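You operate a simulated robot arm through the tools that you are given. There is no shell and no other tool.

Carry out the task below with a simulated robot arm. There is one attempt and no reset: what you move stays moved.

TASK
Draw the hanging rod out, clamp it and hang the blue scarf over it.
Fine: loosen the clamp knob first, tighten it before the scarf goes on; force and drop nothing.

The check looks at the end state, three seconds after you hand in, the way a careful person would. Anything else that was tipped, shoved, dropped, spilled or broken makes it a failure.

THE ROBOT
A 7-joint arm with a two-finger parallel gripper, fixed in place. Base frame: the origin is at the foot of the arm, x ahead of it, y to its left, z up. Readings come in mm, degrees, newtons and seconds.
With the tool pointing down near the work surface it reaches from about 100 to 700 mm from the base axis. Its first joint turns from -166.0 to 166.0 degrees. Payload 3.91 kg.
The tool frame sits at the grasp point between the pads (the TCP): z along the fingers, y along the line on which they close. The tips reach 30 mm beyond it. Largest opening 110 mm; finger width 20, thickness 10; the body of the gripper, 48 by 112 mm, starts 55 mm behind the TCP.
Orientation is that of the tool frame in the base frame, as a unit quaternion [w, x, y, z]. With the fingers straight down and closing along the base's y, the tool's x points along the base's -x, its y along +y and its z along -z.

THE INTERFACE
- The arm moves only by the tool send_rows. Its argument "commands" is a list of rows, each a list of 2 entries, a list of its own where there are three numbers: the shift along the tool's x, y, z in mm, then the turn, a rotation vector about the tool's x, y, z in degrees. In form: [[[dx, dy, dz], [rx, ry, rz]], ...]. A call has 1 to 20 rows; each row is the pose to reach, as a shift and turn from the pose commanded when the call began, along the tool's axes at that moment. "gripper" is the finger opening in mm, from 0 to 110, set as the call begins (left out, the last holds). Each row takes 0.2 s and may step no farther than 50 mm and 8.6 degrees from the row before; otherwise, or with a gripper value out of range, the whole call is refused. Where a pose cannot be reached the arm comes as near as it can. A force on the tool above 50 N (or 10 N above the force at the start of the call, whichever is more), or a blocked arm, ends the call early, and 0.2 s more pass. The fingers move at their own pace (about 153 mm/s each) and stop on an object; they squeeze with about 26 N. The grip force told is the motor's: it shows also when the fingers shut on nothing. Time passes only in rows, and 0.2 s behind the last, so rows that repeat a pose let the fingers close. It gives the time, the measured TCP pose, the force on the tool (base axes), the opening and the grip force at its end, in the units of the frame above (readings bear some noise), with the torque about the TCP (base axes, N m) and any sound that the robot's microphone picked up.
- Cameras (640 x 400 px; columns grow to the right, rows downward): "scene" is fixed at [398.4, -499.6, 1711.2]; the picture's right is [1.00, -0.09, 0.00], its down [-0.05, -0.52, -0.85] and it looks along [0.07, 0.85, -0.52] (base axes); focal length 261 px, centre (320, 200). "wrist" rides on the gripper at [77, 7, -115] in the tool frame; the picture's right is [-0.09, 1.00, 0.00], its down [-0.80, -0.07, -0.59] and it looks along [-0.59, -0.05, 0.80] (tool axes); focal length 270 px, centre (320, 200). There is no depth. A picture from a camera that has moved, and an enlarged one, comes with that camera's place and axes in the base frame and with its lens.
- grab_frame(camera): a new picture of that camera. The clock stands still meanwhile.
- move_column(by): slides the trunk up (or, below 0, down) by that many mm; the arm rides with it, the base frame stays. It gives what a move gives, with no picture.
- zoom(camera, box): a new picture of the part [left, top, right, bottom] of that camera's present view, enlarged. The clock stands still meanwhile.
- hand_in(): hands the job in; it is judged then, once.

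Nothing tells you positions but the pictures and the camera data. Unless the task says otherwise, let go and move clear before handing in.

The tools are called after "Emit:" as name(argument=value, ...) on one line, values as JSON. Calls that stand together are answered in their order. send_rows: Moves the arm, as the interface text tells. Its arguments: {"type":"object","properties":{"commands":{"type":"array"},"gripper":{"type":"number"}},"required":["commands"]} The other tools are called the same way: move_column (by) slides the trunk up or down; grab_frame (camera) takes a picture; zoom (camera, box) takes an enlarged picture of a part of a camera's view; hand_in () hands the job in.

At the start:

```text
time: 0.0
tcp_pos: [203.5, 269.3, 1510.8]
ee_rot: [0.001, 0.0, 1.0, 0.001]
contact_force: [0.3, 0.0, -0.6]
torque: [-0.03, 0.03, -0.01]
opening: 110.2
grip_force: 0.1
trunk travel left (down, up): [-595.0, 15.0]
```

scene: 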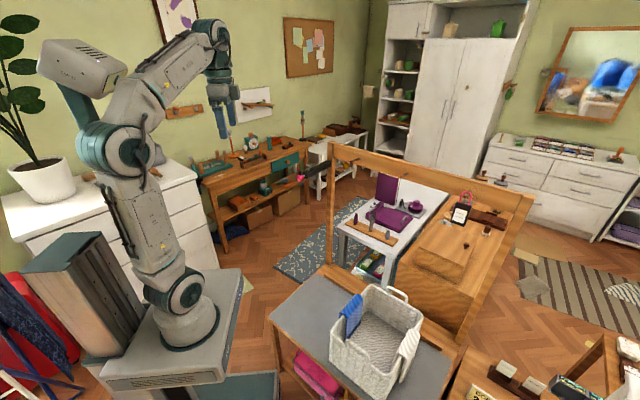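
wrist: 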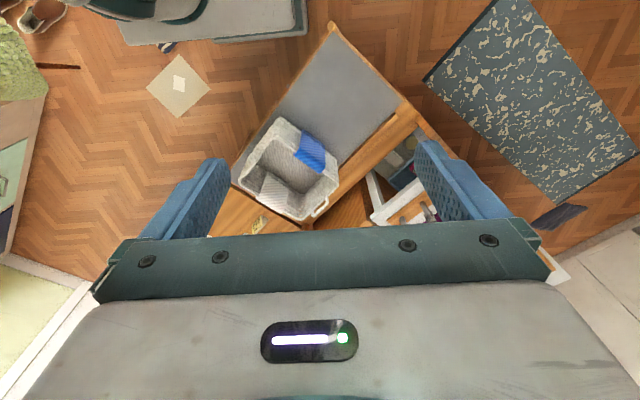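

I see the arm on the left, a table with a white basket holding a blue scarf, and a wooden frame behind it with a long rail. I'll zoom in to find the rod and clamp knob before moving.

Emit:
zoom(camera="scene", box=[270, 120, 430, 220])

Emit:
zoom(camera="scene", box=[400, 160, 560, 260])

Emit:
zoom(camera="scene", box=[270, 250, 510, 400])

Emit:
zoom(camera="wrist", box=[220, 20, 460, 240])

```text
4.00 times, centred on (350, 170) of scene
camera zoom: at [398.4, -499.6, 1711.2], right [1.0, -0.09, 0.0], down [-0.05, -0.52, -0.85], along [0.07, 0.85, -0.52], focal length 1046 px, centre (200, 320)
```

zoom: 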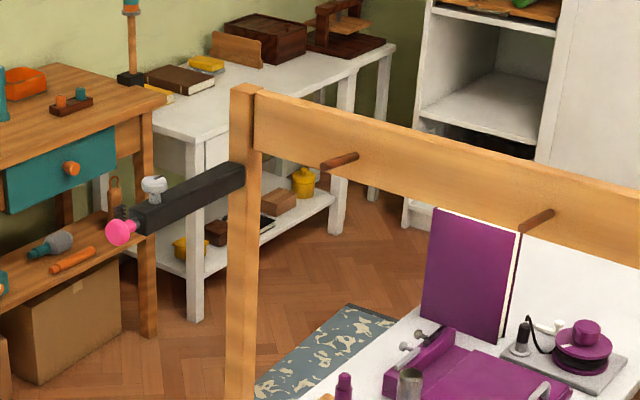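

```text
4.00 times, centred on (480, 210) of scene
camera zoom: at [398.4, -499.6, 1711.2], right [1.0, -0.09, 0.0], down [-0.05, -0.52, -0.85], along [0.07, 0.85, -0.52], focal length 1046 px, centre (-320, 160)
```

zoom: 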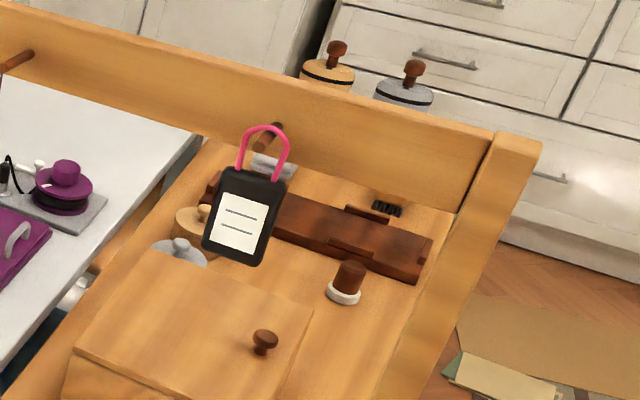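

```text
2.67 times, centred on (390, 325) of scene
camera zoom: at [398.4, -499.6, 1711.2], right [1.0, -0.09, 0.0], down [-0.05, -0.52, -0.85], along [0.07, 0.85, -0.52], focal length 697 px, centre (133, -133)
```

zoom: 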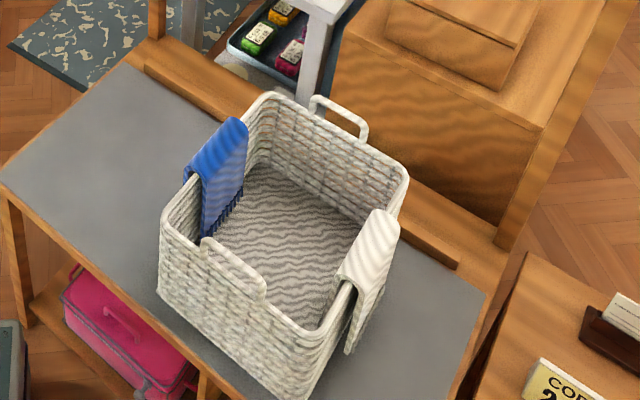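

```text
1.82 times, centred on (340, 130) of wrist
camera zoom: at [125.4, 275.0, 1624.3], right [0.09, 1.0, 0.0], down [0.8, -0.07, 0.6], along [0.59, -0.05, -0.8], focal length 491 px, centre (284, 327)
```

zoom: 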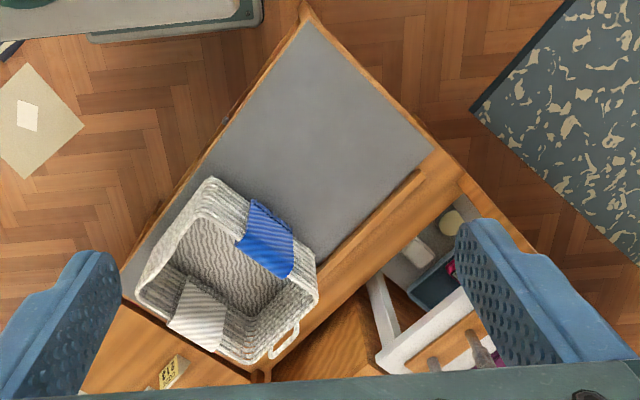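

The dark sleeve on the frame's left post carries a pink-tipped rod and a pale clamp knob on top. I'll look closer at these.

Emit:
zoom(camera="scene", box=[286, 152, 350, 192])

Emit:
zoom(camera="scene", box=[320, 280, 400, 330])

Emit:
zoom(camera="scene", box=[30, 0, 350, 200])

```text
10.00 times, centred on (318, 172) of scene
camera zoom: at [398.4, -499.6, 1711.2], right [1.0, -0.09, 0.0], down [-0.05, -0.52, -0.85], along [0.07, 0.85, -0.52], focal length 2614 px, centre (340, 480)
```

zoom: 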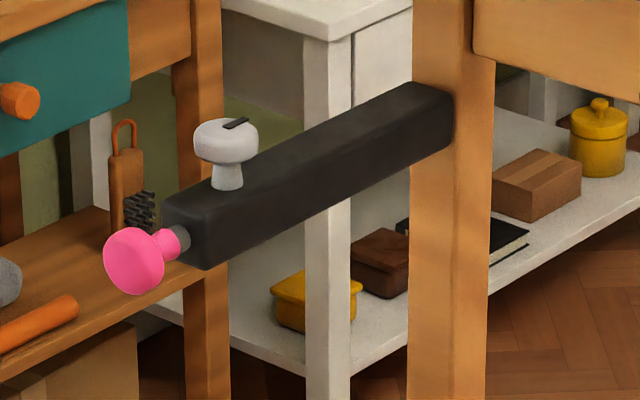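

```text
8.00 times, centred on (360, 305) of scene
camera zoom: at [398.4, -499.6, 1711.2], right [1.0, -0.09, 0.0], down [-0.05, -0.52, -0.85], along [0.07, 0.85, -0.52], focal length 2091 px, centre (0, -640)
```

zoom: 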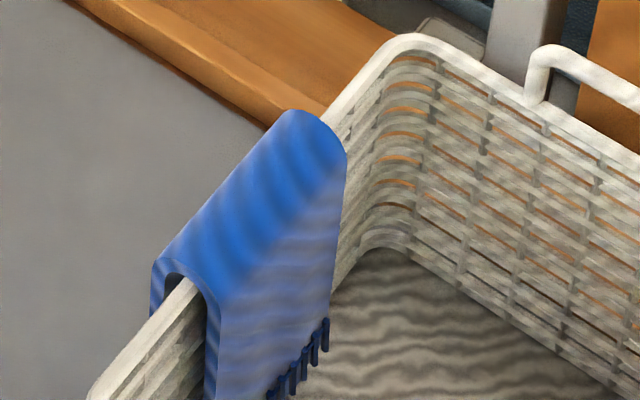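

```text
2.00 times, centred on (190, 100) of scene
camera zoom: at [398.4, -499.6, 1711.2], right [1.0, -0.09, 0.0], down [-0.05, -0.52, -0.85], along [0.07, 0.85, -0.52], focal length 523 px, centre (580, 400)
```

zoom: 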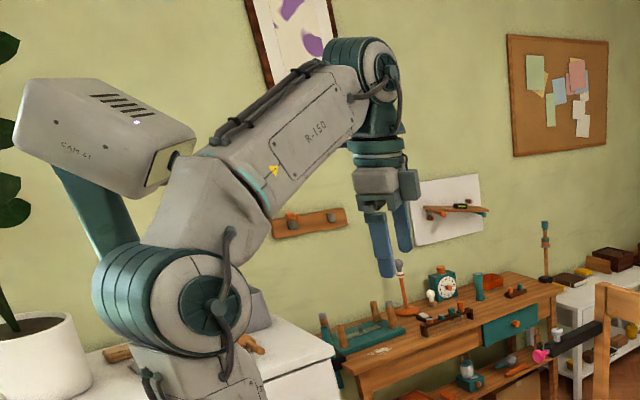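

Next I'll yaw the hand in free air so the wrist camera looks toward the frame and sleeve, to triangulate them.

Emit:
send_rows(commands=[[[0, 0, 0], [0, 0, -8]], [[0, 0, 0], [0, 0, -16]], [[0, 0, 0], [0, 0, -24]], [[0, 0, 0], [0, 0, -32]], [[0, 0, 0], [0, 0, -40]]])

Emit:
grab_frame(camera="wrist")

Emit:
grab_frame(camera="scene")

```text
time: 1.2
tcp_pos: [202.9, 268.5, 1509.6]
ee_rot: [0.0, -0.342, 0.94, 0.001]
contact_force: [0.2, 0.3, -1.0]
torque: [0.02, 0.04, 0.01]
opening: 110.1
grip_force: 0.1
trunk travel left (down, up): [-595.0, 15.0]
```

```text
taken
camera wrist: at [139.1, 223.8, 1624.2], right [-0.57, 0.82, 0.0], down [0.66, 0.46, 0.6], along [0.49, 0.34, -0.8], focal length 270 px, centre (320, 200)
```

wrist: 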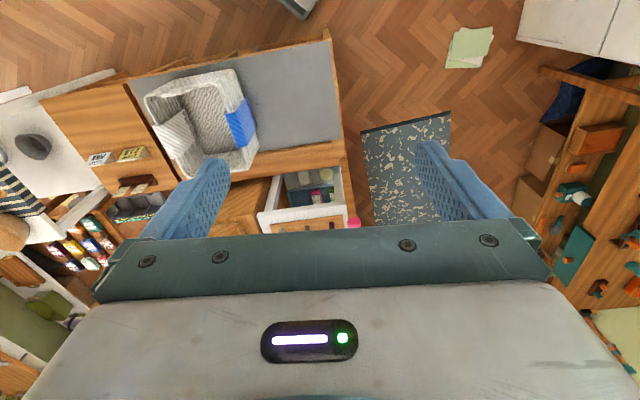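

```text
taken
```

scene: 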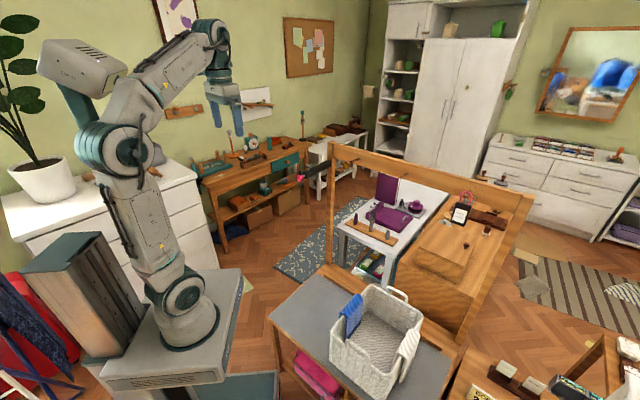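

The pink pull triangulates to about (394, 480, 1222), with the sleeve running away from the robot at roughly 45°. I'll move over it, staying high, for a close top view.

Emit:
send_rows(commands=[[[-40, 7, 0], [0, 0, 0]], [[-80, 14, 0], [0, 0, 0]], [[-120, 21, 0], [0, 0, -2]], [[-160, 28, 0], [0, 0, -3]], [[-200, 34, 0], [0, 0, -4]], [[-240, 40, 0], [0, 0, -5]]])

Emit:
grab_frame(camera="wrist")

Emit:
grab_frame(camera="scene")

```text
time: 2.6
tcp_pos: [331.5, 417.1, 1457.6]
ee_rot: [0.0, -0.382, 0.924, -0.001]
contact_force: [0.5, 1.0, -0.9]
torque: [-0.05, 0.06, -0.02]
opening: 110.1
grip_force: 0.0
out of reach, approached as far as the arm can: row 2, 3, 4, 5, 6
trunk travel left (down, up): [-595.0, 15.0]
```

```text
taken
camera wrist: at [270.7, 366.1, 1572.9], right [-0.64, 0.77, 0.0], down [0.62, 0.52, 0.59], along [0.46, 0.38, -0.8], focal length 270 px, centre (320, 200)
```

wrist: 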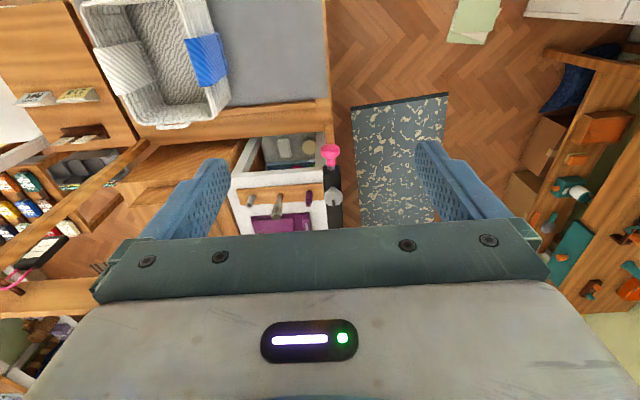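

```text
taken
```

scene: 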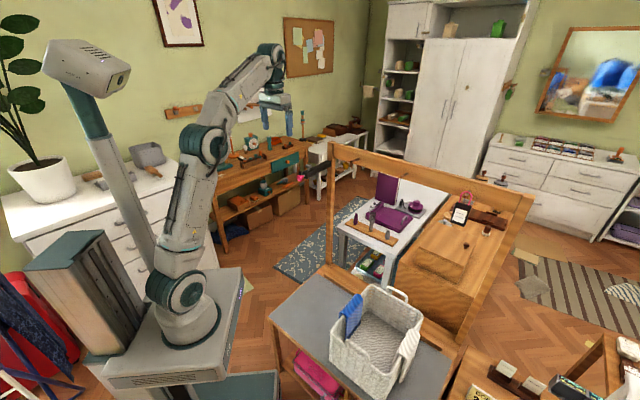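

The arm was at its reach limit at this height. Lowering the trunk will bring it within range while keeping clear of the rod.

Emit:
move_column(by=-110)

Emit:
grab_frame(camera="wrist")

Emit:
zoom(camera="wrist", box=[260, 100, 420, 230])

```text
time: 4.0
tcp_pos: [327.5, 409.3, 1352.2]
ee_rot: [0.002, -0.381, 0.924, 0.0]
contact_force: [-1.0, 0.0, -0.3]
torque: [-0.03, 0.01, 0.0]
opening: 110.1
grip_force: 0.1
trunk travel left (down, up): [-485.0, 125.0]
```

```text
taken
camera wrist: at [266.6, 358.5, 1465.7], right [-0.64, 0.77, 0.0], down [0.62, 0.51, 0.6], along [0.46, 0.38, -0.8], focal length 270 px, centre (320, 200)
```

wrist: 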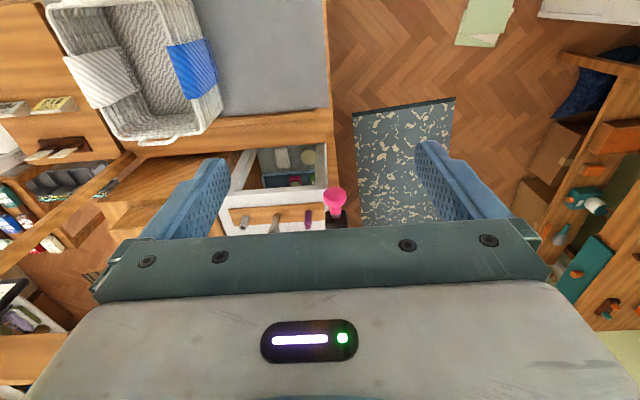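

```text
3.08 times, centred on (340, 165) of wrist
camera zoom: at [266.6, 358.5, 1465.7], right [-0.64, 0.77, 0.0], down [0.62, 0.51, 0.6], along [0.46, 0.38, -0.8], focal length 832 px, centre (258, 308)
```

zoom: 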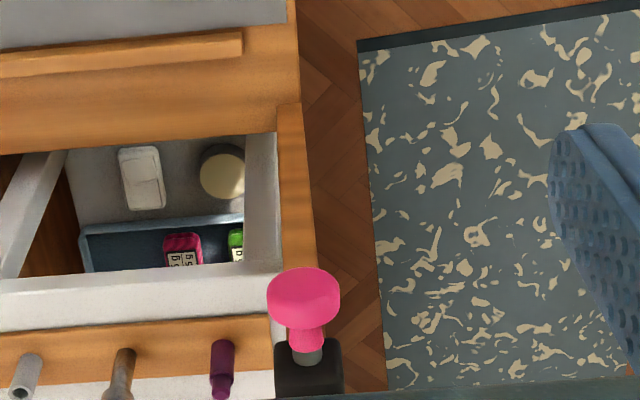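

I'll send a small test move to make sure the commanded pose matches the measured one after the reach limit and the trunk move.

Emit:
send_rows(commands=[[[0, 0, 0], [0, 0, 0]]])

```text
time: 4.4
tcp_pos: [327.5, 410.0, 1352.0]
ee_rot: [0.002, -0.382, 0.924, 0.001]
contact_force: [-0.6, -0.7, 0.0]
torque: [0.0, 0.01, -0.01]
opening: 109.8
grip_force: 0.1
trunk travel left (down, up): [-485.0, 125.0]
```

The commanded pose holds. I place the clamp knob near (435, 530, 1253), and I'm moving forward at the current safe height to check reach and see the knob from above.

Emit:
send_rows(commands=[[[-30, 2, 0], [0, 0, 0]], [[-60, 4, 0], [0, 0, 0]], [[-90, 6, 0], [0, 0, 0]], [[-120, 9, 0], [0, 0, 0]]])

Emit:
grab_frame(camera="wrist")

Emit:
zoom(camera="wrist", box=[260, 100, 420, 230])

Emit:
grab_frame(camera="scene")

```text
time: 5.4
tcp_pos: [365.0, 435.0, 1324.8]
ee_rot: [0.005, -0.382, 0.924, 0.001]
contact_force: [-0.3, -0.6, 0.2]
torque: [0.03, -0.02, 0.02]
opening: 110.0
grip_force: 0.1
out of reach, approached as far as the arm can: row 1, 2, 3, 4
trunk travel left (down, up): [-485.0, 125.0]
```

```text
taken
camera wrist: at [303.7, 384.6, 1438.1], right [-0.64, 0.77, 0.0], down [0.61, 0.51, 0.6], along [0.46, 0.39, -0.8], focal length 270 px, centre (320, 200)
```

wrist: 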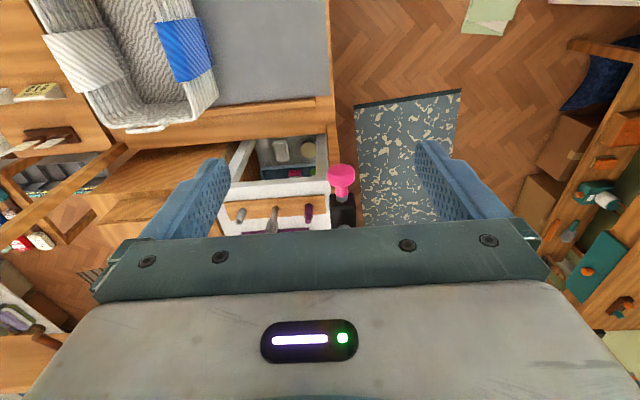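

```text
3.08 times, centred on (340, 165) of wrist
camera zoom: at [303.7, 384.6, 1438.1], right [-0.64, 0.77, 0.0], down [0.61, 0.51, 0.6], along [0.46, 0.39, -0.8], focal length 832 px, centre (258, 308)
```

zoom: 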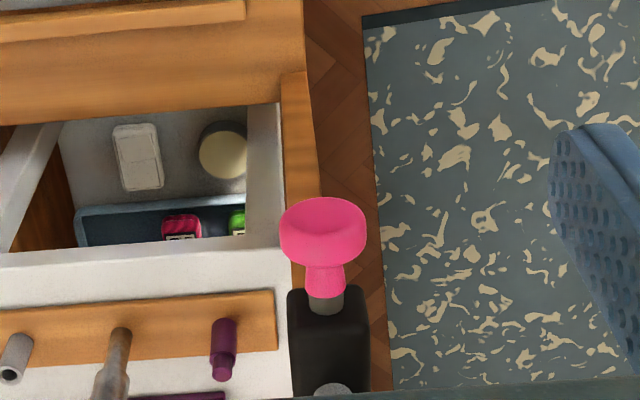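

```text
taken
```

scene: 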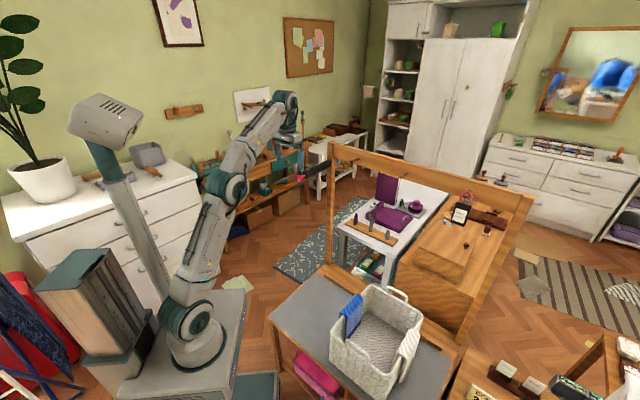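

The arm's reach shrinks when it is high relative to the trunk, so I'll raise the trunk fully, then descend in place and look from closer.

Emit:
move_column(by=125)

Emit:
send_rows(commands=[[[0, 0, 40], [0, 0, 0]], [[0, 0, 80], [0, 0, 0]], [[0, 0, 110], [0, 0, 0]]])

```text
time: 7.0
tcp_pos: [365.0, 436.6, 1448.2]
ee_rot: [0.004, -0.381, 0.924, 0.001]
contact_force: [-0.2, 0.0, 0.2]
torque: [0.0, -0.04, 0.03]
opening: 110.1
grip_force: 0.0
trunk travel left (down, up): [-610.0, 0.0]
```

```text
time: 7.8
tcp_pos: [366.0, 435.2, 1339.4]
ee_rot: [0.004, -0.382, 0.924, 0.002]
contact_force: [0.1, 0.9, -0.1]
torque: [-0.01, 0.03, 0.02]
opening: 110.2
grip_force: 0.2
trunk travel left (down, up): [-610.0, 0.0]
```

Now I'll move forward part-way at z≈1340 and view the knob.

Emit:
send_rows(commands=[[[-30, 6, 0], [0, 0, 0]], [[-60, 12, 0], [0, 0, 0]], [[-90, 14, 0], [0, 0, 0]]])

Emit:
grab_frame(camera="wrist")

Emit:
zoom(camera="wrist", box=[260, 100, 420, 230])

```text
time: 8.6
tcp_pos: [421.9, 513.2, 1336.5]
ee_rot: [0.001, -0.382, 0.924, 0.001]
contact_force: [0.6, 0.4, 0.0]
torque: [-0.06, 0.01, -0.02]
opening: 110.1
grip_force: 0.1
trunk travel left (down, up): [-610.0, 0.0]
```

```text
taken
camera wrist: at [360.5, 462.2, 1450.3], right [-0.64, 0.77, 0.0], down [0.62, 0.51, 0.6], along [0.46, 0.38, -0.8], focal length 270 px, centre (320, 200)
```

wrist: 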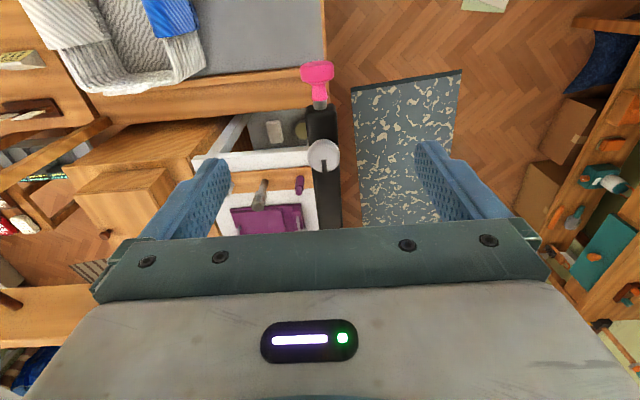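

```text
3.08 times, centred on (340, 165) of wrist
camera zoom: at [360.5, 462.2, 1450.3], right [-0.64, 0.77, 0.0], down [0.62, 0.51, 0.6], along [0.46, 0.38, -0.8], focal length 832 px, centre (258, 308)
```

zoom: 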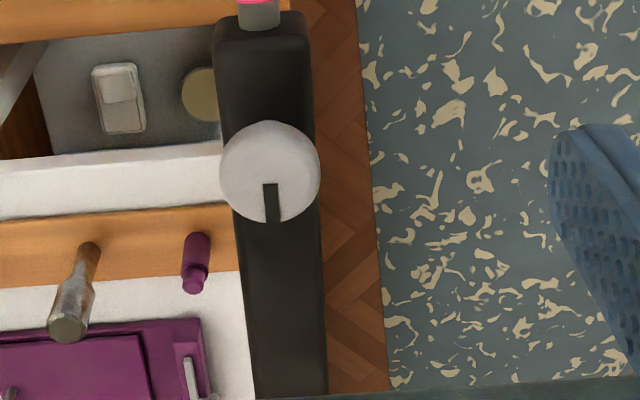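

The knob is clearly visible at about (436, 529), cap top about z 1256, diameter about 26 mm, with its pointer along the sleeve. I'll move above it and descend partway to verify alignment.

Emit:
send_rows(commands=[[[-11, 1, 0], [0, 0, 0]], [[-21, 1, 0], [0, 0, 0]], [[-21, 1, 20], [0, 0, 0]], [[-21, 1, 36], [0, 0, 0]]], gripper=70)

Emit:
zoom(camera="wrist", box=[240, 100, 400, 230])

Emit:
zoom(camera="scene", box=[270, 120, 366, 180])

```text
time: 9.6
tcp_pos: [433.6, 525.3, 1304.9]
ee_rot: [0.003, -0.382, 0.924, 0.002]
contact_force: [0.5, -0.2, 0.2]
torque: [0.03, 0.04, 0.0]
opening: 70.0
grip_force: 0.1
out of reach, approached as far as the arm can: row 1, 2, 3
trunk travel left (down, up): [-610.0, 0.0]
```

```text
3.08 times, centred on (320, 165) of wrist
camera zoom: at [372.6, 474.7, 1417.8], right [-0.64, 0.77, 0.0], down [0.61, 0.51, 0.6], along [0.46, 0.38, -0.8], focal length 832 px, centre (320, 308)
```

zoom: 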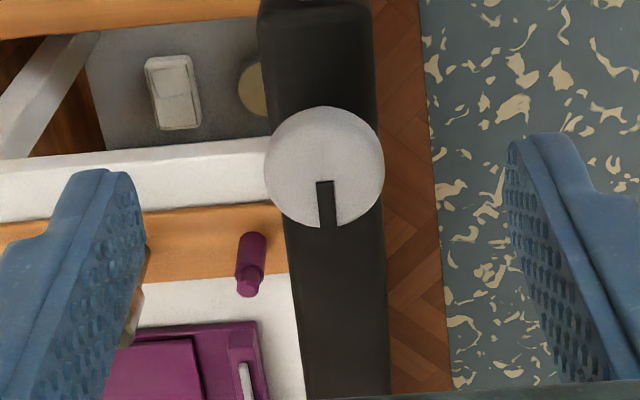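

```text
6.67 times, centred on (318, 150) of scene
camera zoom: at [398.4, -499.6, 1711.2], right [1.0, -0.09, 0.0], down [-0.05, -0.52, -0.85], along [0.07, 0.85, -0.52], focal length 1743 px, centre (333, 533)
```

zoom: 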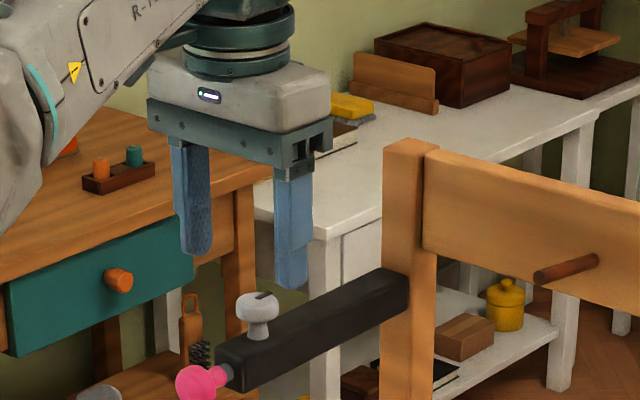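

The knob lines up between the fingers at (436, 528). I'll let the arm settle and descend toward the cap.

Emit:
send_rows(commands=[[[0, 0, 10], [0, 0, 0]], [[0, 0, 16], [0, 0, 0]], [[0, 0, 16], [0, 0, 0]], [[0, 0, 16], [0, 0, 0]]], gripper=60)

Emit:
zoom(camera="wrist", box=[240, 100, 400, 230])

Emit:
zoom(camera="scene", box=[286, 142, 350, 182])

```text
time: 10.6
tcp_pos: [433.7, 526.7, 1287.4]
ee_rot: [0.003, -0.381, 0.925, 0.001]
contact_force: [0.6, 0.5, -0.2]
torque: [0.03, 0.03, -0.04]
opening: 60.1
grip_force: 0.1
trunk travel left (down, up): [-610.0, 0.0]
```

```text
3.08 times, centred on (320, 165) of wrist
camera zoom: at [372.9, 475.7, 1401.8], right [-0.64, 0.77, 0.0], down [0.61, 0.51, 0.6], along [0.46, 0.38, -0.8], focal length 832 px, centre (320, 308)
```

zoom: 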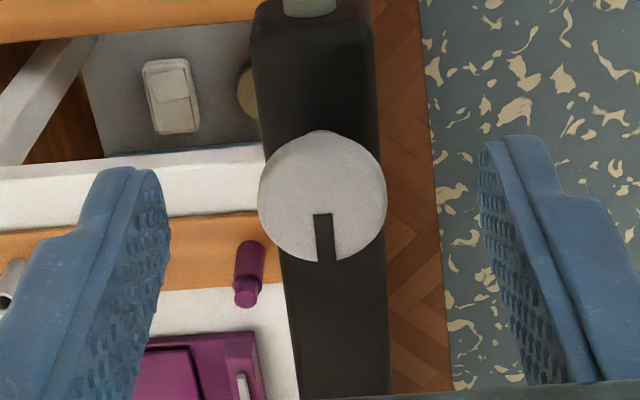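

```text
10.00 times, centred on (318, 162) of scene
camera zoom: at [398.4, -499.6, 1711.2], right [1.0, -0.09, 0.0], down [-0.05, -0.52, -0.85], along [0.07, 0.85, -0.52], focal length 2614 px, centre (340, 580)
```

zoom: 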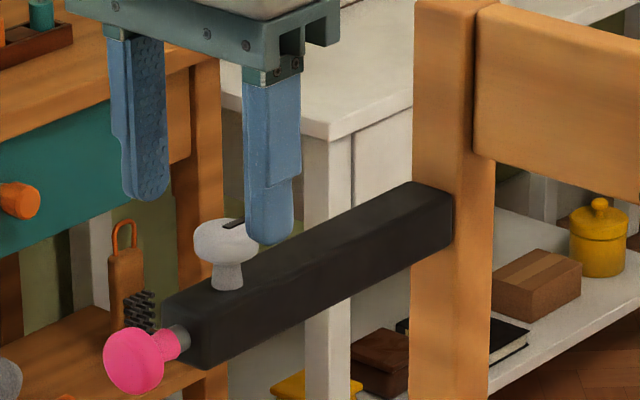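

Comparing fingertips and knob in the scene view suggests the knob is about 10 mm farther forward and a little lower than I assumed. I'll shift forward and recheck.

Emit:
send_rows(commands=[[[-5, 0, 0], [0, 0, 0]], [[-10, 0, 0], [0, 0, 0]], [[-10, 0, 0], [0, 0, 0]], [[-10, 0, 0], [0, 0, 0]]], gripper=50)

Emit:
zoom(camera="wrist", box=[240, 100, 400, 230])

Emit:
zoom(camera="scene", box=[286, 142, 350, 182])

```text
time: 11.6
tcp_pos: [440.8, 533.6, 1288.8]
ee_rot: [0.004, -0.382, 0.924, 0.001]
contact_force: [0.1, 0.1, -0.3]
torque: [-0.01, 0.01, 0.01]
opening: 50.2
grip_force: 0.0
trunk travel left (down, up): [-610.0, 0.0]
```

```text
3.08 times, centred on (320, 165) of wrist
camera zoom: at [380.1, 482.5, 1401.7], right [-0.64, 0.77, 0.0], down [0.61, 0.51, 0.6], along [0.46, 0.38, -0.8], focal length 832 px, centre (320, 308)
```

zoom: 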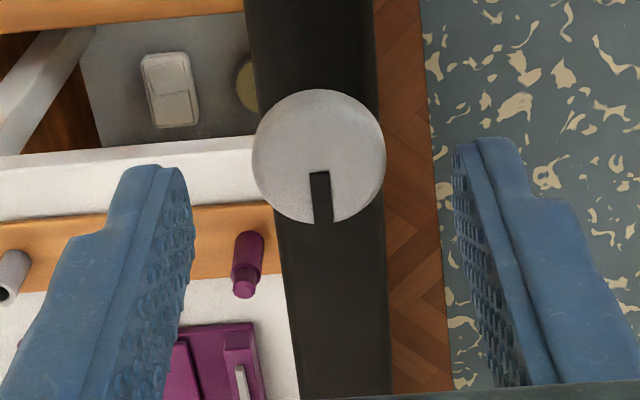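

```text
10.00 times, centred on (318, 162) of scene
camera zoom: at [398.4, -499.6, 1711.2], right [1.0, -0.09, 0.0], down [-0.05, -0.52, -0.85], along [0.07, 0.85, -0.52], focal length 2614 px, centre (340, 580)
```

zoom: 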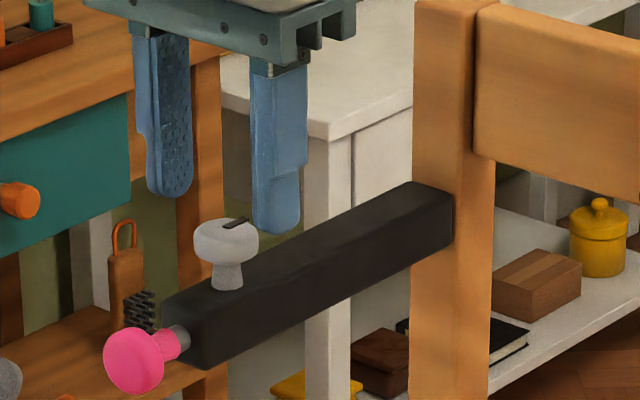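

Fingers are now centred over the knob horizontally. I'll descend 20 mm and check before closing.

Emit:
send_rows(commands=[[[0, 0, 8], [0, 0, 0]], [[0, 0, 16], [0, 0, 0]], [[0, 0, 19], [0, 0, 0]], [[0, 0, 19], [0, 0, 0]]], gripper=46)

Emit:
zoom(camera="wrist", box=[240, 100, 400, 230])

Emit:
zoom(camera="scene", box=[286, 142, 350, 182])

```text
time: 12.6
tcp_pos: [440.9, 532.3, 1268.9]
ee_rot: [0.003, -0.381, 0.925, 0.001]
contact_force: [-0.3, -0.7, 0.5]
torque: [-0.01, -0.02, 0.0]
opening: 45.8
grip_force: 0.0
trunk travel left (down, up): [-610.0, 0.0]
```

```text
3.08 times, centred on (320, 165) of wrist
camera zoom: at [380.1, 482.5, 1382.3], right [-0.64, 0.77, 0.0], down [0.62, 0.51, 0.6], along [0.46, 0.38, -0.8], focal length 832 px, centre (320, 308)
```

zoom: 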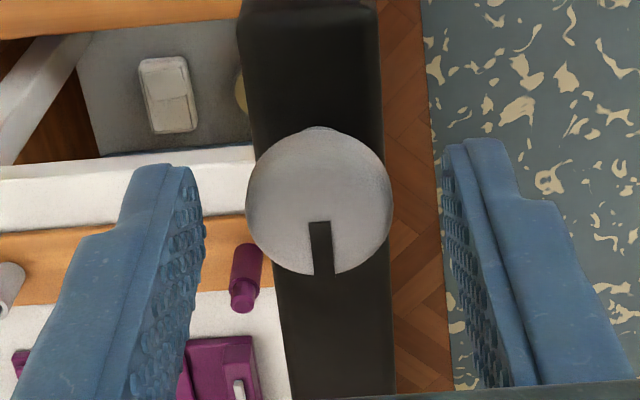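

```text
10.00 times, centred on (318, 162) of scene
camera zoom: at [398.4, -499.6, 1711.2], right [1.0, -0.09, 0.0], down [-0.05, -0.52, -0.85], along [0.07, 0.85, -0.52], focal length 2614 px, centre (340, 580)
```

zoom: 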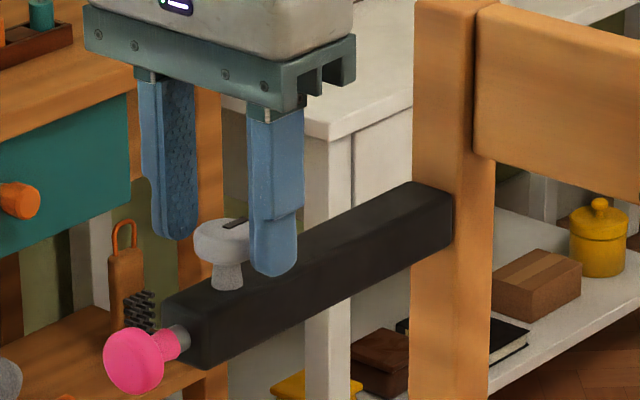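

The fingertips now straddle the cap with clearance above the sleeve. I'll close on the knob.

Emit:
send_rows(commands=[[[1.5, -0.5, 1], [0, 0, 0]], [[1.5, -0.5, 1], [0, 0, 0]], [[1.5, -0.5, 1], [0, 0, 0]]], gripper=20)

Emit:
zoom(camera="wrist", box=[240, 100, 400, 230])

```text
time: 13.4
tcp_pos: [439.6, 533.2, 1268.7]
ee_rot: [0.003, -0.381, 0.925, 0.003]
contact_force: [6.5, 9.5, 12.1]
torque: [0.13, 0.06, 0.0]
opening: 27.2
grip_force: 44.8
trunk travel left (down, up): [-610.0, 0.0]
```

```text
3.08 times, centred on (320, 165) of wrist
camera zoom: at [379.9, 481.9, 1381.8], right [-0.64, 0.77, 0.0], down [0.61, 0.51, 0.6], along [0.46, 0.39, -0.8], focal length 832 px, centre (320, 308)
```

zoom: 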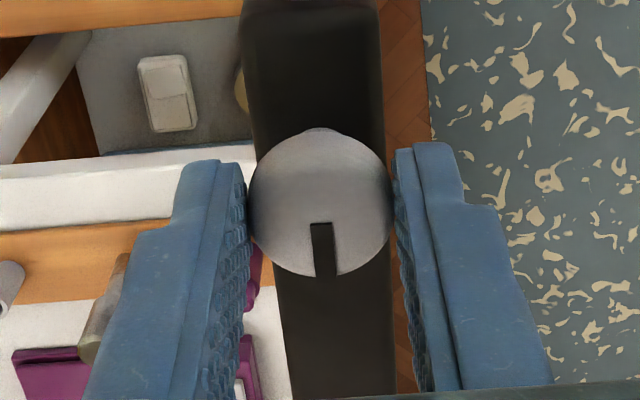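

The knob is gripped (27 mm). Now I'll turn it counter-clockwise, seen from above, in small steps while watching torque.

Emit:
send_rows(commands=[[[0, 0, 0], [0, 0, -7]], [[0, 0, 0], [0, 0, -14]], [[0, 0, 0], [0, 0, -21]], [[0, 0, 0], [0, 0, -28]]])

Emit:
zoom(camera="wrist", box=[240, 100, 400, 230])

Emit:
zoom(camera="scene", box=[286, 142, 350, 182])

```text
time: 14.4
tcp_pos: [441.5, 532.0, 1269.0]
ee_rot: [0.004, -0.594, 0.804, 0.002]
contact_force: [12.3, 13.7, 20.6]
torque: [1.04, -0.42, -0.02]
opening: 27.3
grip_force: 45.2
trunk travel left (down, up): [-610.0, 0.0]
```

```text
3.08 times, centred on (320, 165) of wrist
camera zoom: at [410.7, 459.4, 1381.7], right [-0.93, 0.38, 0.0], down [0.3, 0.74, 0.6], along [0.23, 0.56, -0.8], focal length 832 px, centre (320, 308)
```

zoom: 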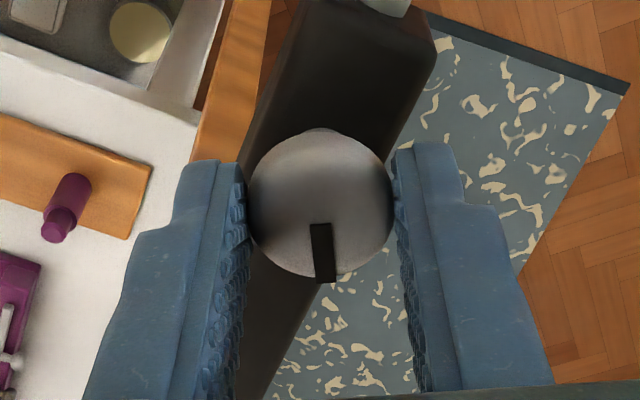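

```text
10.00 times, centred on (318, 162) of scene
camera zoom: at [398.4, -499.6, 1711.2], right [1.0, -0.09, 0.0], down [-0.05, -0.52, -0.85], along [0.07, 0.85, -0.52], focal length 2614 px, centre (340, 580)
```

zoom: 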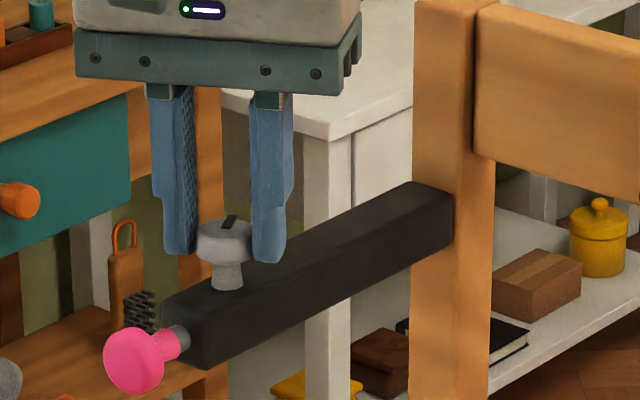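

The knob is turning with the fingers with near-zero twist torque, though side force is building a little. I'll ease the position up and forward slightly while continuing the turn.

Emit:
send_rows(commands=[[[-1, -0.5, -1], [0, 0, 0]], [[-1, -0.5, -1], [0, 0, -7]], [[-1, -0.5, -1], [0, 0, -14]], [[-1, -0.5, -1], [0, 0, -21]], [[-1, -0.5, -1], [0, 0, -28]]])

Emit:
zoom(camera="wrist", box=[240, 100, 400, 230])

Emit:
zoom(camera="scene", box=[286, 142, 350, 182])

```text
time: 15.6
tcp_pos: [442.2, 531.4, 1268.4]
ee_rot: [-0.003, 0.771, -0.637, 0.0]
contact_force: [7.5, 5.9, 9.8]
torque: [0.9, 0.01, 0.0]
opening: 27.7
grip_force: 45.1
trunk travel left (down, up): [-610.0, 0.0]
```

```text
3.08 times, centred on (320, 165) of wrist
camera zoom: at [448.7, 454.4, 1382.1], right [-0.99, -0.1, 0.0], down [-0.08, 0.8, 0.6], along [-0.06, 0.59, -0.8], focal length 832 px, centre (320, 308)
```

zoom: 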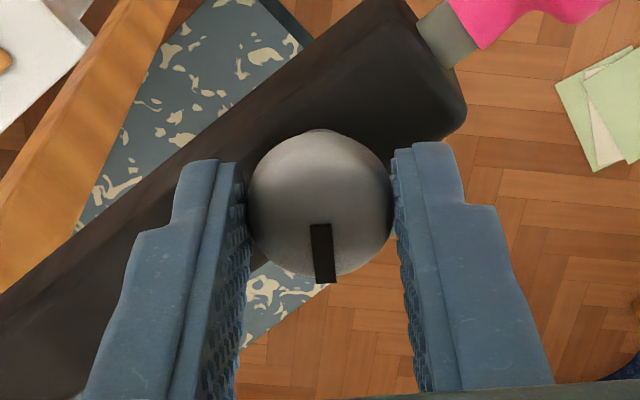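

```text
10.00 times, centred on (318, 162) of scene
camera zoom: at [398.4, -499.6, 1711.2], right [1.0, -0.09, 0.0], down [-0.05, -0.52, -0.85], along [0.07, 0.85, -0.52], focal length 2614 px, centre (340, 580)
```

zoom: 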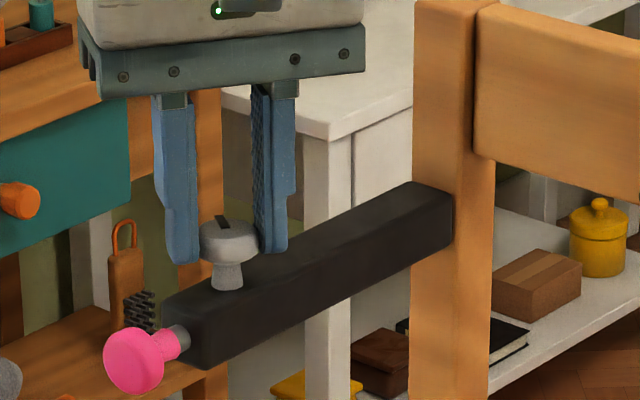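

56° turned with forces easing. I'll continue the loosening turn.

Emit:
send_rows(commands=[[[0, 0, -0.5], [0, 0, -7]], [[0, 0, -0.5], [0, 0, -14]], [[0, 0, -0.5], [0, 0, -21]], [[0, 0, -0.5], [0, 0, -28]], [[0, 0, -0.5], [0, 0, -35]]])

Emit:
zoom(camera="wrist", box=[240, 100, 400, 230])

Emit:
grab_frame(camera="scene")

```text
time: 16.8
tcp_pos: [442.9, 533.9, 1267.4]
ee_rot: [-0.003, 0.927, -0.376, 0.002]
contact_force: [7.7, 4.9, 5.3]
torque: [0.37, -0.02, -0.54]
opening: 27.5
grip_force: 44.6
trunk travel left (down, up): [-610.0, 0.0]
```

```text
3.08 times, centred on (320, 165) of wrist
camera zoom: at [491.8, 473.3, 1382.4], right [-0.76, -0.65, -0.01], down [-0.53, 0.61, 0.59], along [-0.38, 0.45, -0.8], focal length 832 px, centre (320, 308)
```

zoom: 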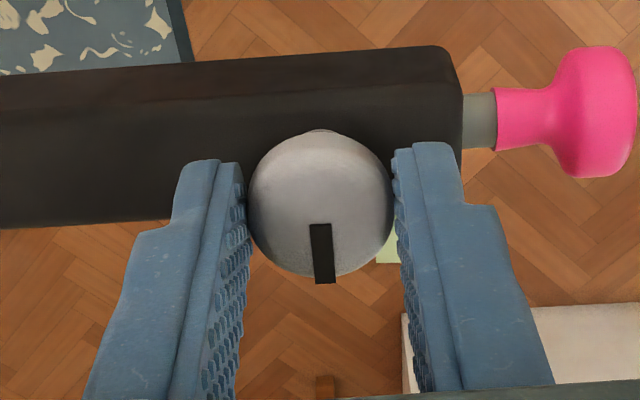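

```text
taken
```

scene: 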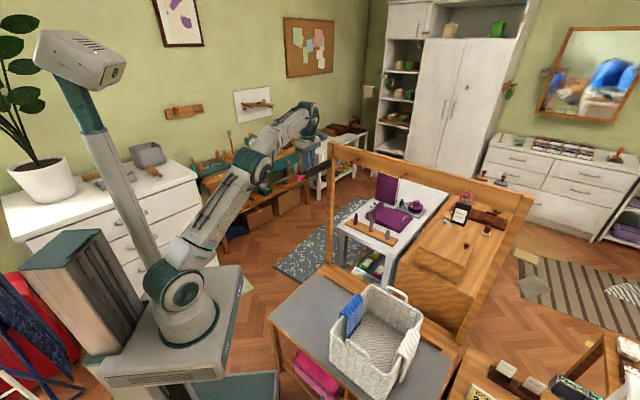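

The knob turned 90° and now meets a light stop, so it's loosened. I'll open, lift clear and turn the hand back to line up with the rod.

Emit:
send_rows(commands=[[[0, 0, 0], [0, 0, 0]], [[0, 0, 0], [0, 0, 0]]], gripper=50)

Emit:
send_rows(commands=[[[0, 0, -12], [0, 0, 0]], [[0, 0, -25], [0, 0, 0]], [[0, 0, -25], [0, 0, 0]]])

Emit:
zoom(camera="wrist", box=[240, 70, 480, 230])

```text
time: 17.4
tcp_pos: [439.7, 532.5, 1268.5]
ee_rot: [-0.004, 0.927, -0.376, 0.001]
contact_force: [-0.3, 0.5, 0.2]
torque: [-0.02, -0.01, 0.03]
opening: 50.0
grip_force: 0.2
trunk travel left (down, up): [-610.0, 0.0]
```

```text
time: 18.2
tcp_pos: [441.7, 531.8, 1295.3]
ee_rot: [-0.004, 0.926, -0.377, 0.001]
contact_force: [0.2, -0.7, -0.1]
torque: [-0.04, 0.0, -0.01]
opening: 49.9
grip_force: 0.1
trunk travel left (down, up): [-610.0, 0.0]
```

```text
2.50 times, centred on (360, 150) of wrist
camera zoom: at [490.1, 472.0, 1408.7], right [-0.76, -0.65, -0.01], down [-0.53, 0.61, 0.6], along [-0.38, 0.45, -0.8], focal length 676 px, centre (220, 325)
```

zoom: 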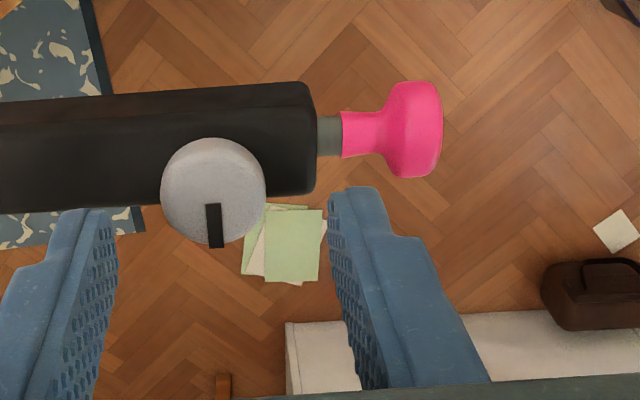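

The knob stayed at 90°. The pink pull is at about (401, 490, 1214), so I'll rotate back and move above it.

Emit:
send_rows(commands=[[[0, 5, -10], [0, 0, 7.5]], [[0, 10, -15], [0, 0, 15]], [[0, 15, -15], [0, 0, 22.5]], [[0, 20, -15], [0, 0, 30]], [[0, 25, -15], [0, 0, 37.5]], [[0, 30, -15], [0, 0, 45]], [[0, 35, -15], [0, 0, 52.5]], [[0, 40, -15], [0, 0, 60]], [[0, 45, -15], [0, 0, 67.5]], [[0, 50, -15], [0, 0, 75]], [[0, 55, -15], [0, 0, 82.5]], [[0, 58.7, -15], [0, 0, 90.5]], [[0, 58.7, -15], [0, 0, 90.5]]], gripper=60)

Emit:
zoom(camera="wrist", box=[200, 30, 440, 230])

Emit:
zoom(camera="scene", box=[278, 142, 358, 192])

```text
time: 21.0
tcp_pos: [400.5, 491.1, 1309.3]
ee_rot: [0.003, -0.385, 0.923, 0.001]
contact_force: [0.5, -0.2, -0.8]
torque: [-0.01, 0.02, 0.01]
opening: 60.0
grip_force: 0.0
trunk travel left (down, up): [-610.0, 0.0]
```

```text
2.00 times, centred on (320, 130) of wrist
camera zoom: at [339.9, 439.1, 1422.6], right [-0.65, 0.76, 0.0], down [0.61, 0.52, 0.6], along [0.46, 0.39, -0.8], focal length 541 px, centre (320, 340)
```

zoom: 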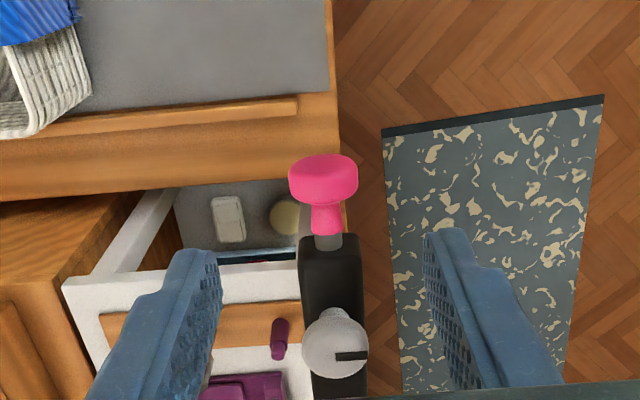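

```text
8.00 times, centred on (318, 167) of scene
camera zoom: at [398.4, -499.6, 1711.2], right [1.0, -0.09, 0.0], down [-0.05, -0.52, -0.85], along [0.07, 0.85, -0.52], focal length 2091 px, centre (336, 464)
```

zoom: 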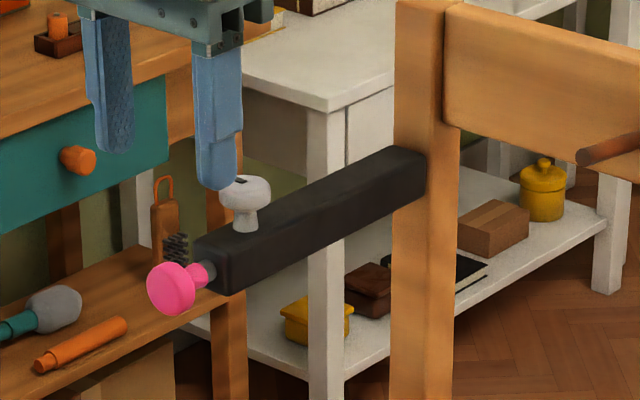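

The pull is centred under the TCP. I'll descend around it with the fingers either side.

Emit:
send_rows(commands=[[[0, 0, 25], [0, 0, 0]], [[0, 0, 50], [0, 0, 0]], [[0, 0, 70], [0, 0, 0]], [[0, 0, 80], [0, 0, 0]], [[0, 0, 80], [0, 0, 0]]])

Emit:
zoom(camera="wrist", box=[200, 70, 440, 230])

Emit:
zoom(camera="scene", box=[278, 142, 358, 192])

```text
time: 22.2
tcp_pos: [400.3, 489.8, 1228.7]
ee_rot: [0.003, -0.385, 0.923, 0.001]
contact_force: [-0.1, 1.0, -0.1]
torque: [0.01, 0.02, 0.02]
opening: 59.9
grip_force: 0.1
trunk travel left (down, up): [-610.0, 0.0]
```

```text
2.50 times, centred on (320, 150) of wrist
camera zoom: at [340.2, 439.0, 1342.7], right [-0.65, 0.76, 0.0], down [0.61, 0.52, 0.6], along [0.46, 0.39, -0.8], focal length 676 px, centre (320, 325)
```

zoom: 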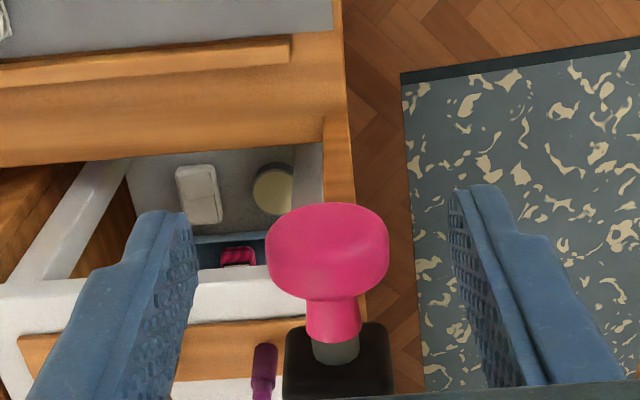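

```text
8.00 times, centred on (318, 167) of scene
camera zoom: at [398.4, -499.6, 1711.2], right [1.0, -0.09, 0.0], down [-0.05, -0.52, -0.85], along [0.07, 0.85, -0.52], focal length 2091 px, centre (336, 464)
```

zoom: 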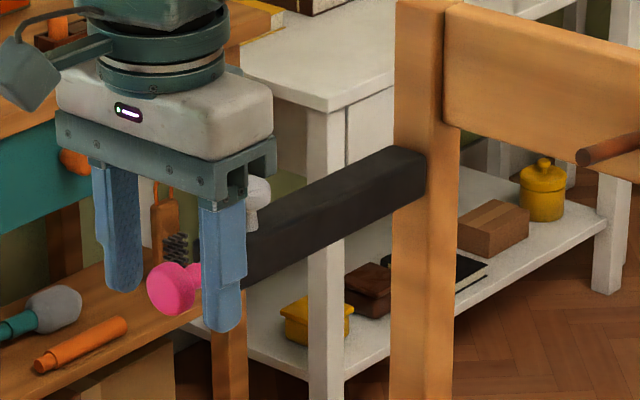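

The pull sits between the pads. I'll close on it.

Emit:
send_rows(commands=[[[0, 0, 0], [0, 0, 0]], [[0, 0, 0], [0, 0, 0]], [[0, 0, 0], [0, 0, 0]]], gripper=20)

Emit:
zoom(camera="wrist", box=[200, 70, 440, 230])

```text
time: 23.0
tcp_pos: [399.6, 490.8, 1229.9]
ee_rot: [0.004, -0.386, 0.923, 0.002]
contact_force: [-2.7, 2.3, -1.9]
torque: [0.08, 0.09, 0.06]
opening: 26.6
grip_force: 45.2
trunk travel left (down, up): [-610.0, 0.0]
```

```text
2.50 times, centred on (320, 150) of wrist
camera zoom: at [339.2, 440.1, 1342.7], right [-0.65, 0.76, 0.0], down [0.61, 0.52, 0.6], along [0.46, 0.39, -0.8], focal length 676 px, centre (320, 325)
```

zoom: 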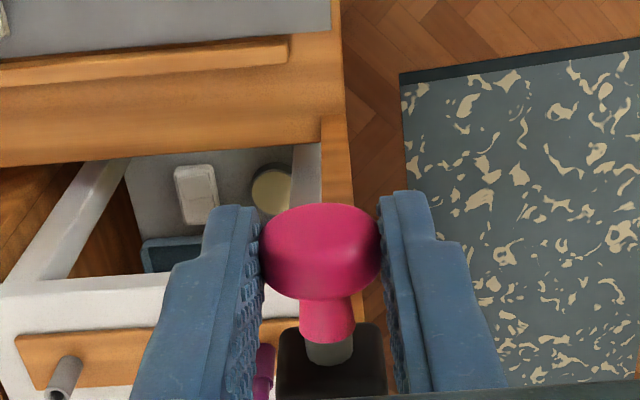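

Gripped at 26.6 mm. Now I'll pull gently along the rod axis toward the robot and check forces.

Emit:
send_rows(commands=[[[6, 0, 0], [0, 0, 0]], [[12, 0, 0], [0, 0, 0]], [[18, 0, 0], [0, 0, 0]], [[24, 0, 0], [0, 0, 0]]])

Emit:
zoom(camera="wrist", box=[200, 70, 440, 230])

```text
time: 24.0
tcp_pos: [383.5, 474.4, 1229.1]
ee_rot: [0.003, -0.386, 0.922, 0.001]
contact_force: [-3.9, 3.7, -0.2]
torque: [0.24, -0.08, 0.08]
opening: 26.8
grip_force: 45.4
trunk travel left (down, up): [-610.0, 0.0]
```

```text
2.50 times, centred on (320, 150) of wrist
camera zoom: at [322.1, 423.1, 1342.6], right [-0.65, 0.76, 0.0], down [0.61, 0.52, 0.6], along [0.46, 0.39, -0.8], focal length 676 px, centre (320, 325)
```

zoom: 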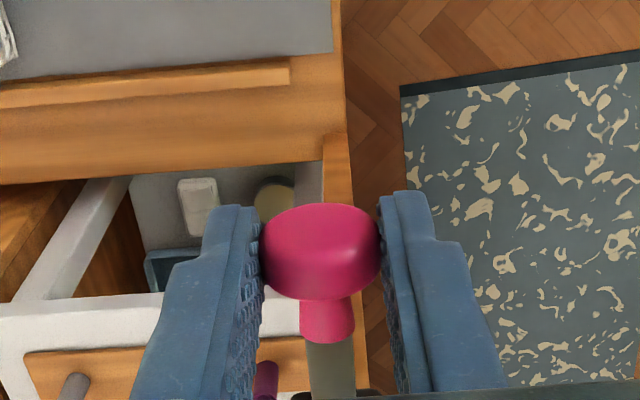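

The rod slides out freely with low force. I'll continue, correcting a slight sideways bias.

Emit:
send_rows(commands=[[[10, 0.6, 0], [0, 0, 0]], [[20, 1.0, 0], [0, 0, 0]], [[30, 1.3, 0], [0, 0, 0]], [[40, 1.6, 0], [0, 0, 0]], [[50, 2.0, 0], [0, 0, 0]]])

Emit:
zoom(camera="scene", box=[258, 142, 354, 202])

```text
time: 25.2
tcp_pos: [345.4, 439.2, 1228.9]
ee_rot: [0.003, -0.385, 0.923, 0.003]
contact_force: [-1.5, 1.4, 6.9]
torque: [0.06, -0.05, -0.04]
opening: 26.6
grip_force: 44.9
trunk travel left (down, up): [-610.0, 0.0]
```

```text
6.67 times, centred on (306, 172) of scene
camera zoom: at [398.4, -499.6, 1711.2], right [1.0, -0.09, 0.0], down [-0.05, -0.52, -0.85], along [0.07, 0.85, -0.52], focal length 1743 px, centre (413, 387)
```

zoom: 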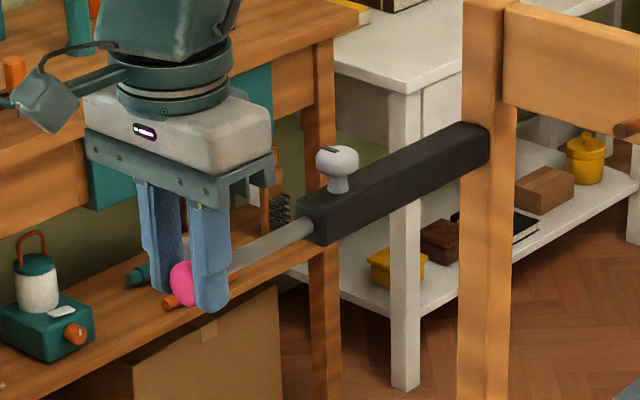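

Rod is out about 74 mm. Continuing to pull.

Emit:
send_rows(commands=[[[10, 0.5, -0.5], [0, 0, 0]], [[20, 0.8, -0.7], [0, 0, 0]], [[30, 1.0, -0.7], [0, 0, 0]], [[40, 1.2, -0.7], [0, 0, 0]], [[50, 1.4, -0.7], [0, 0, 0]]])

Emit:
zoom(camera="scene", box=[248, 142, 344, 202])

```text
time: 26.4
tcp_pos: [310.8, 403.6, 1230.2]
ee_rot: [0.003, -0.385, 0.923, 0.001]
contact_force: [1.7, -3.0, 2.9]
torque: [0.1, -0.31, -0.03]
opening: 26.7
grip_force: 44.9
trunk travel left (down, up): [-610.0, 0.0]
```

```text
6.67 times, centred on (296, 172) of scene
camera zoom: at [398.4, -499.6, 1711.2], right [1.0, -0.09, 0.0], down [-0.05, -0.52, -0.85], along [0.07, 0.85, -0.52], focal length 1743 px, centre (480, 387)
```

zoom: 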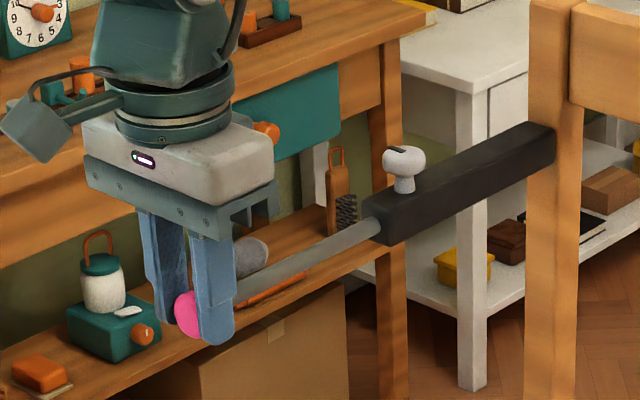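

Out about 124 mm. I'll continue in smaller steps watching for the end stop.

Emit:
send_rows(commands=[[[6, -0.2, -0.3], [0, 0, 0]], [[12, -0.2, -0.3], [0, 0, 0]], [[18, -0.2, -0.3], [0, 0, 0]], [[24, -0.2, -0.3], [0, 0, 0]]])

```text
time: 27.4
tcp_pos: [299.5, 391.5, 1229.6]
ee_rot: [0.006, -0.385, 0.923, 0.003]
contact_force: [23.8, 20.6, 14.1]
torque: [0.68, -0.8, -0.01]
opening: 26.9
grip_force: 44.4
trunk travel left (down, up): [-610.0, 0.0]
```

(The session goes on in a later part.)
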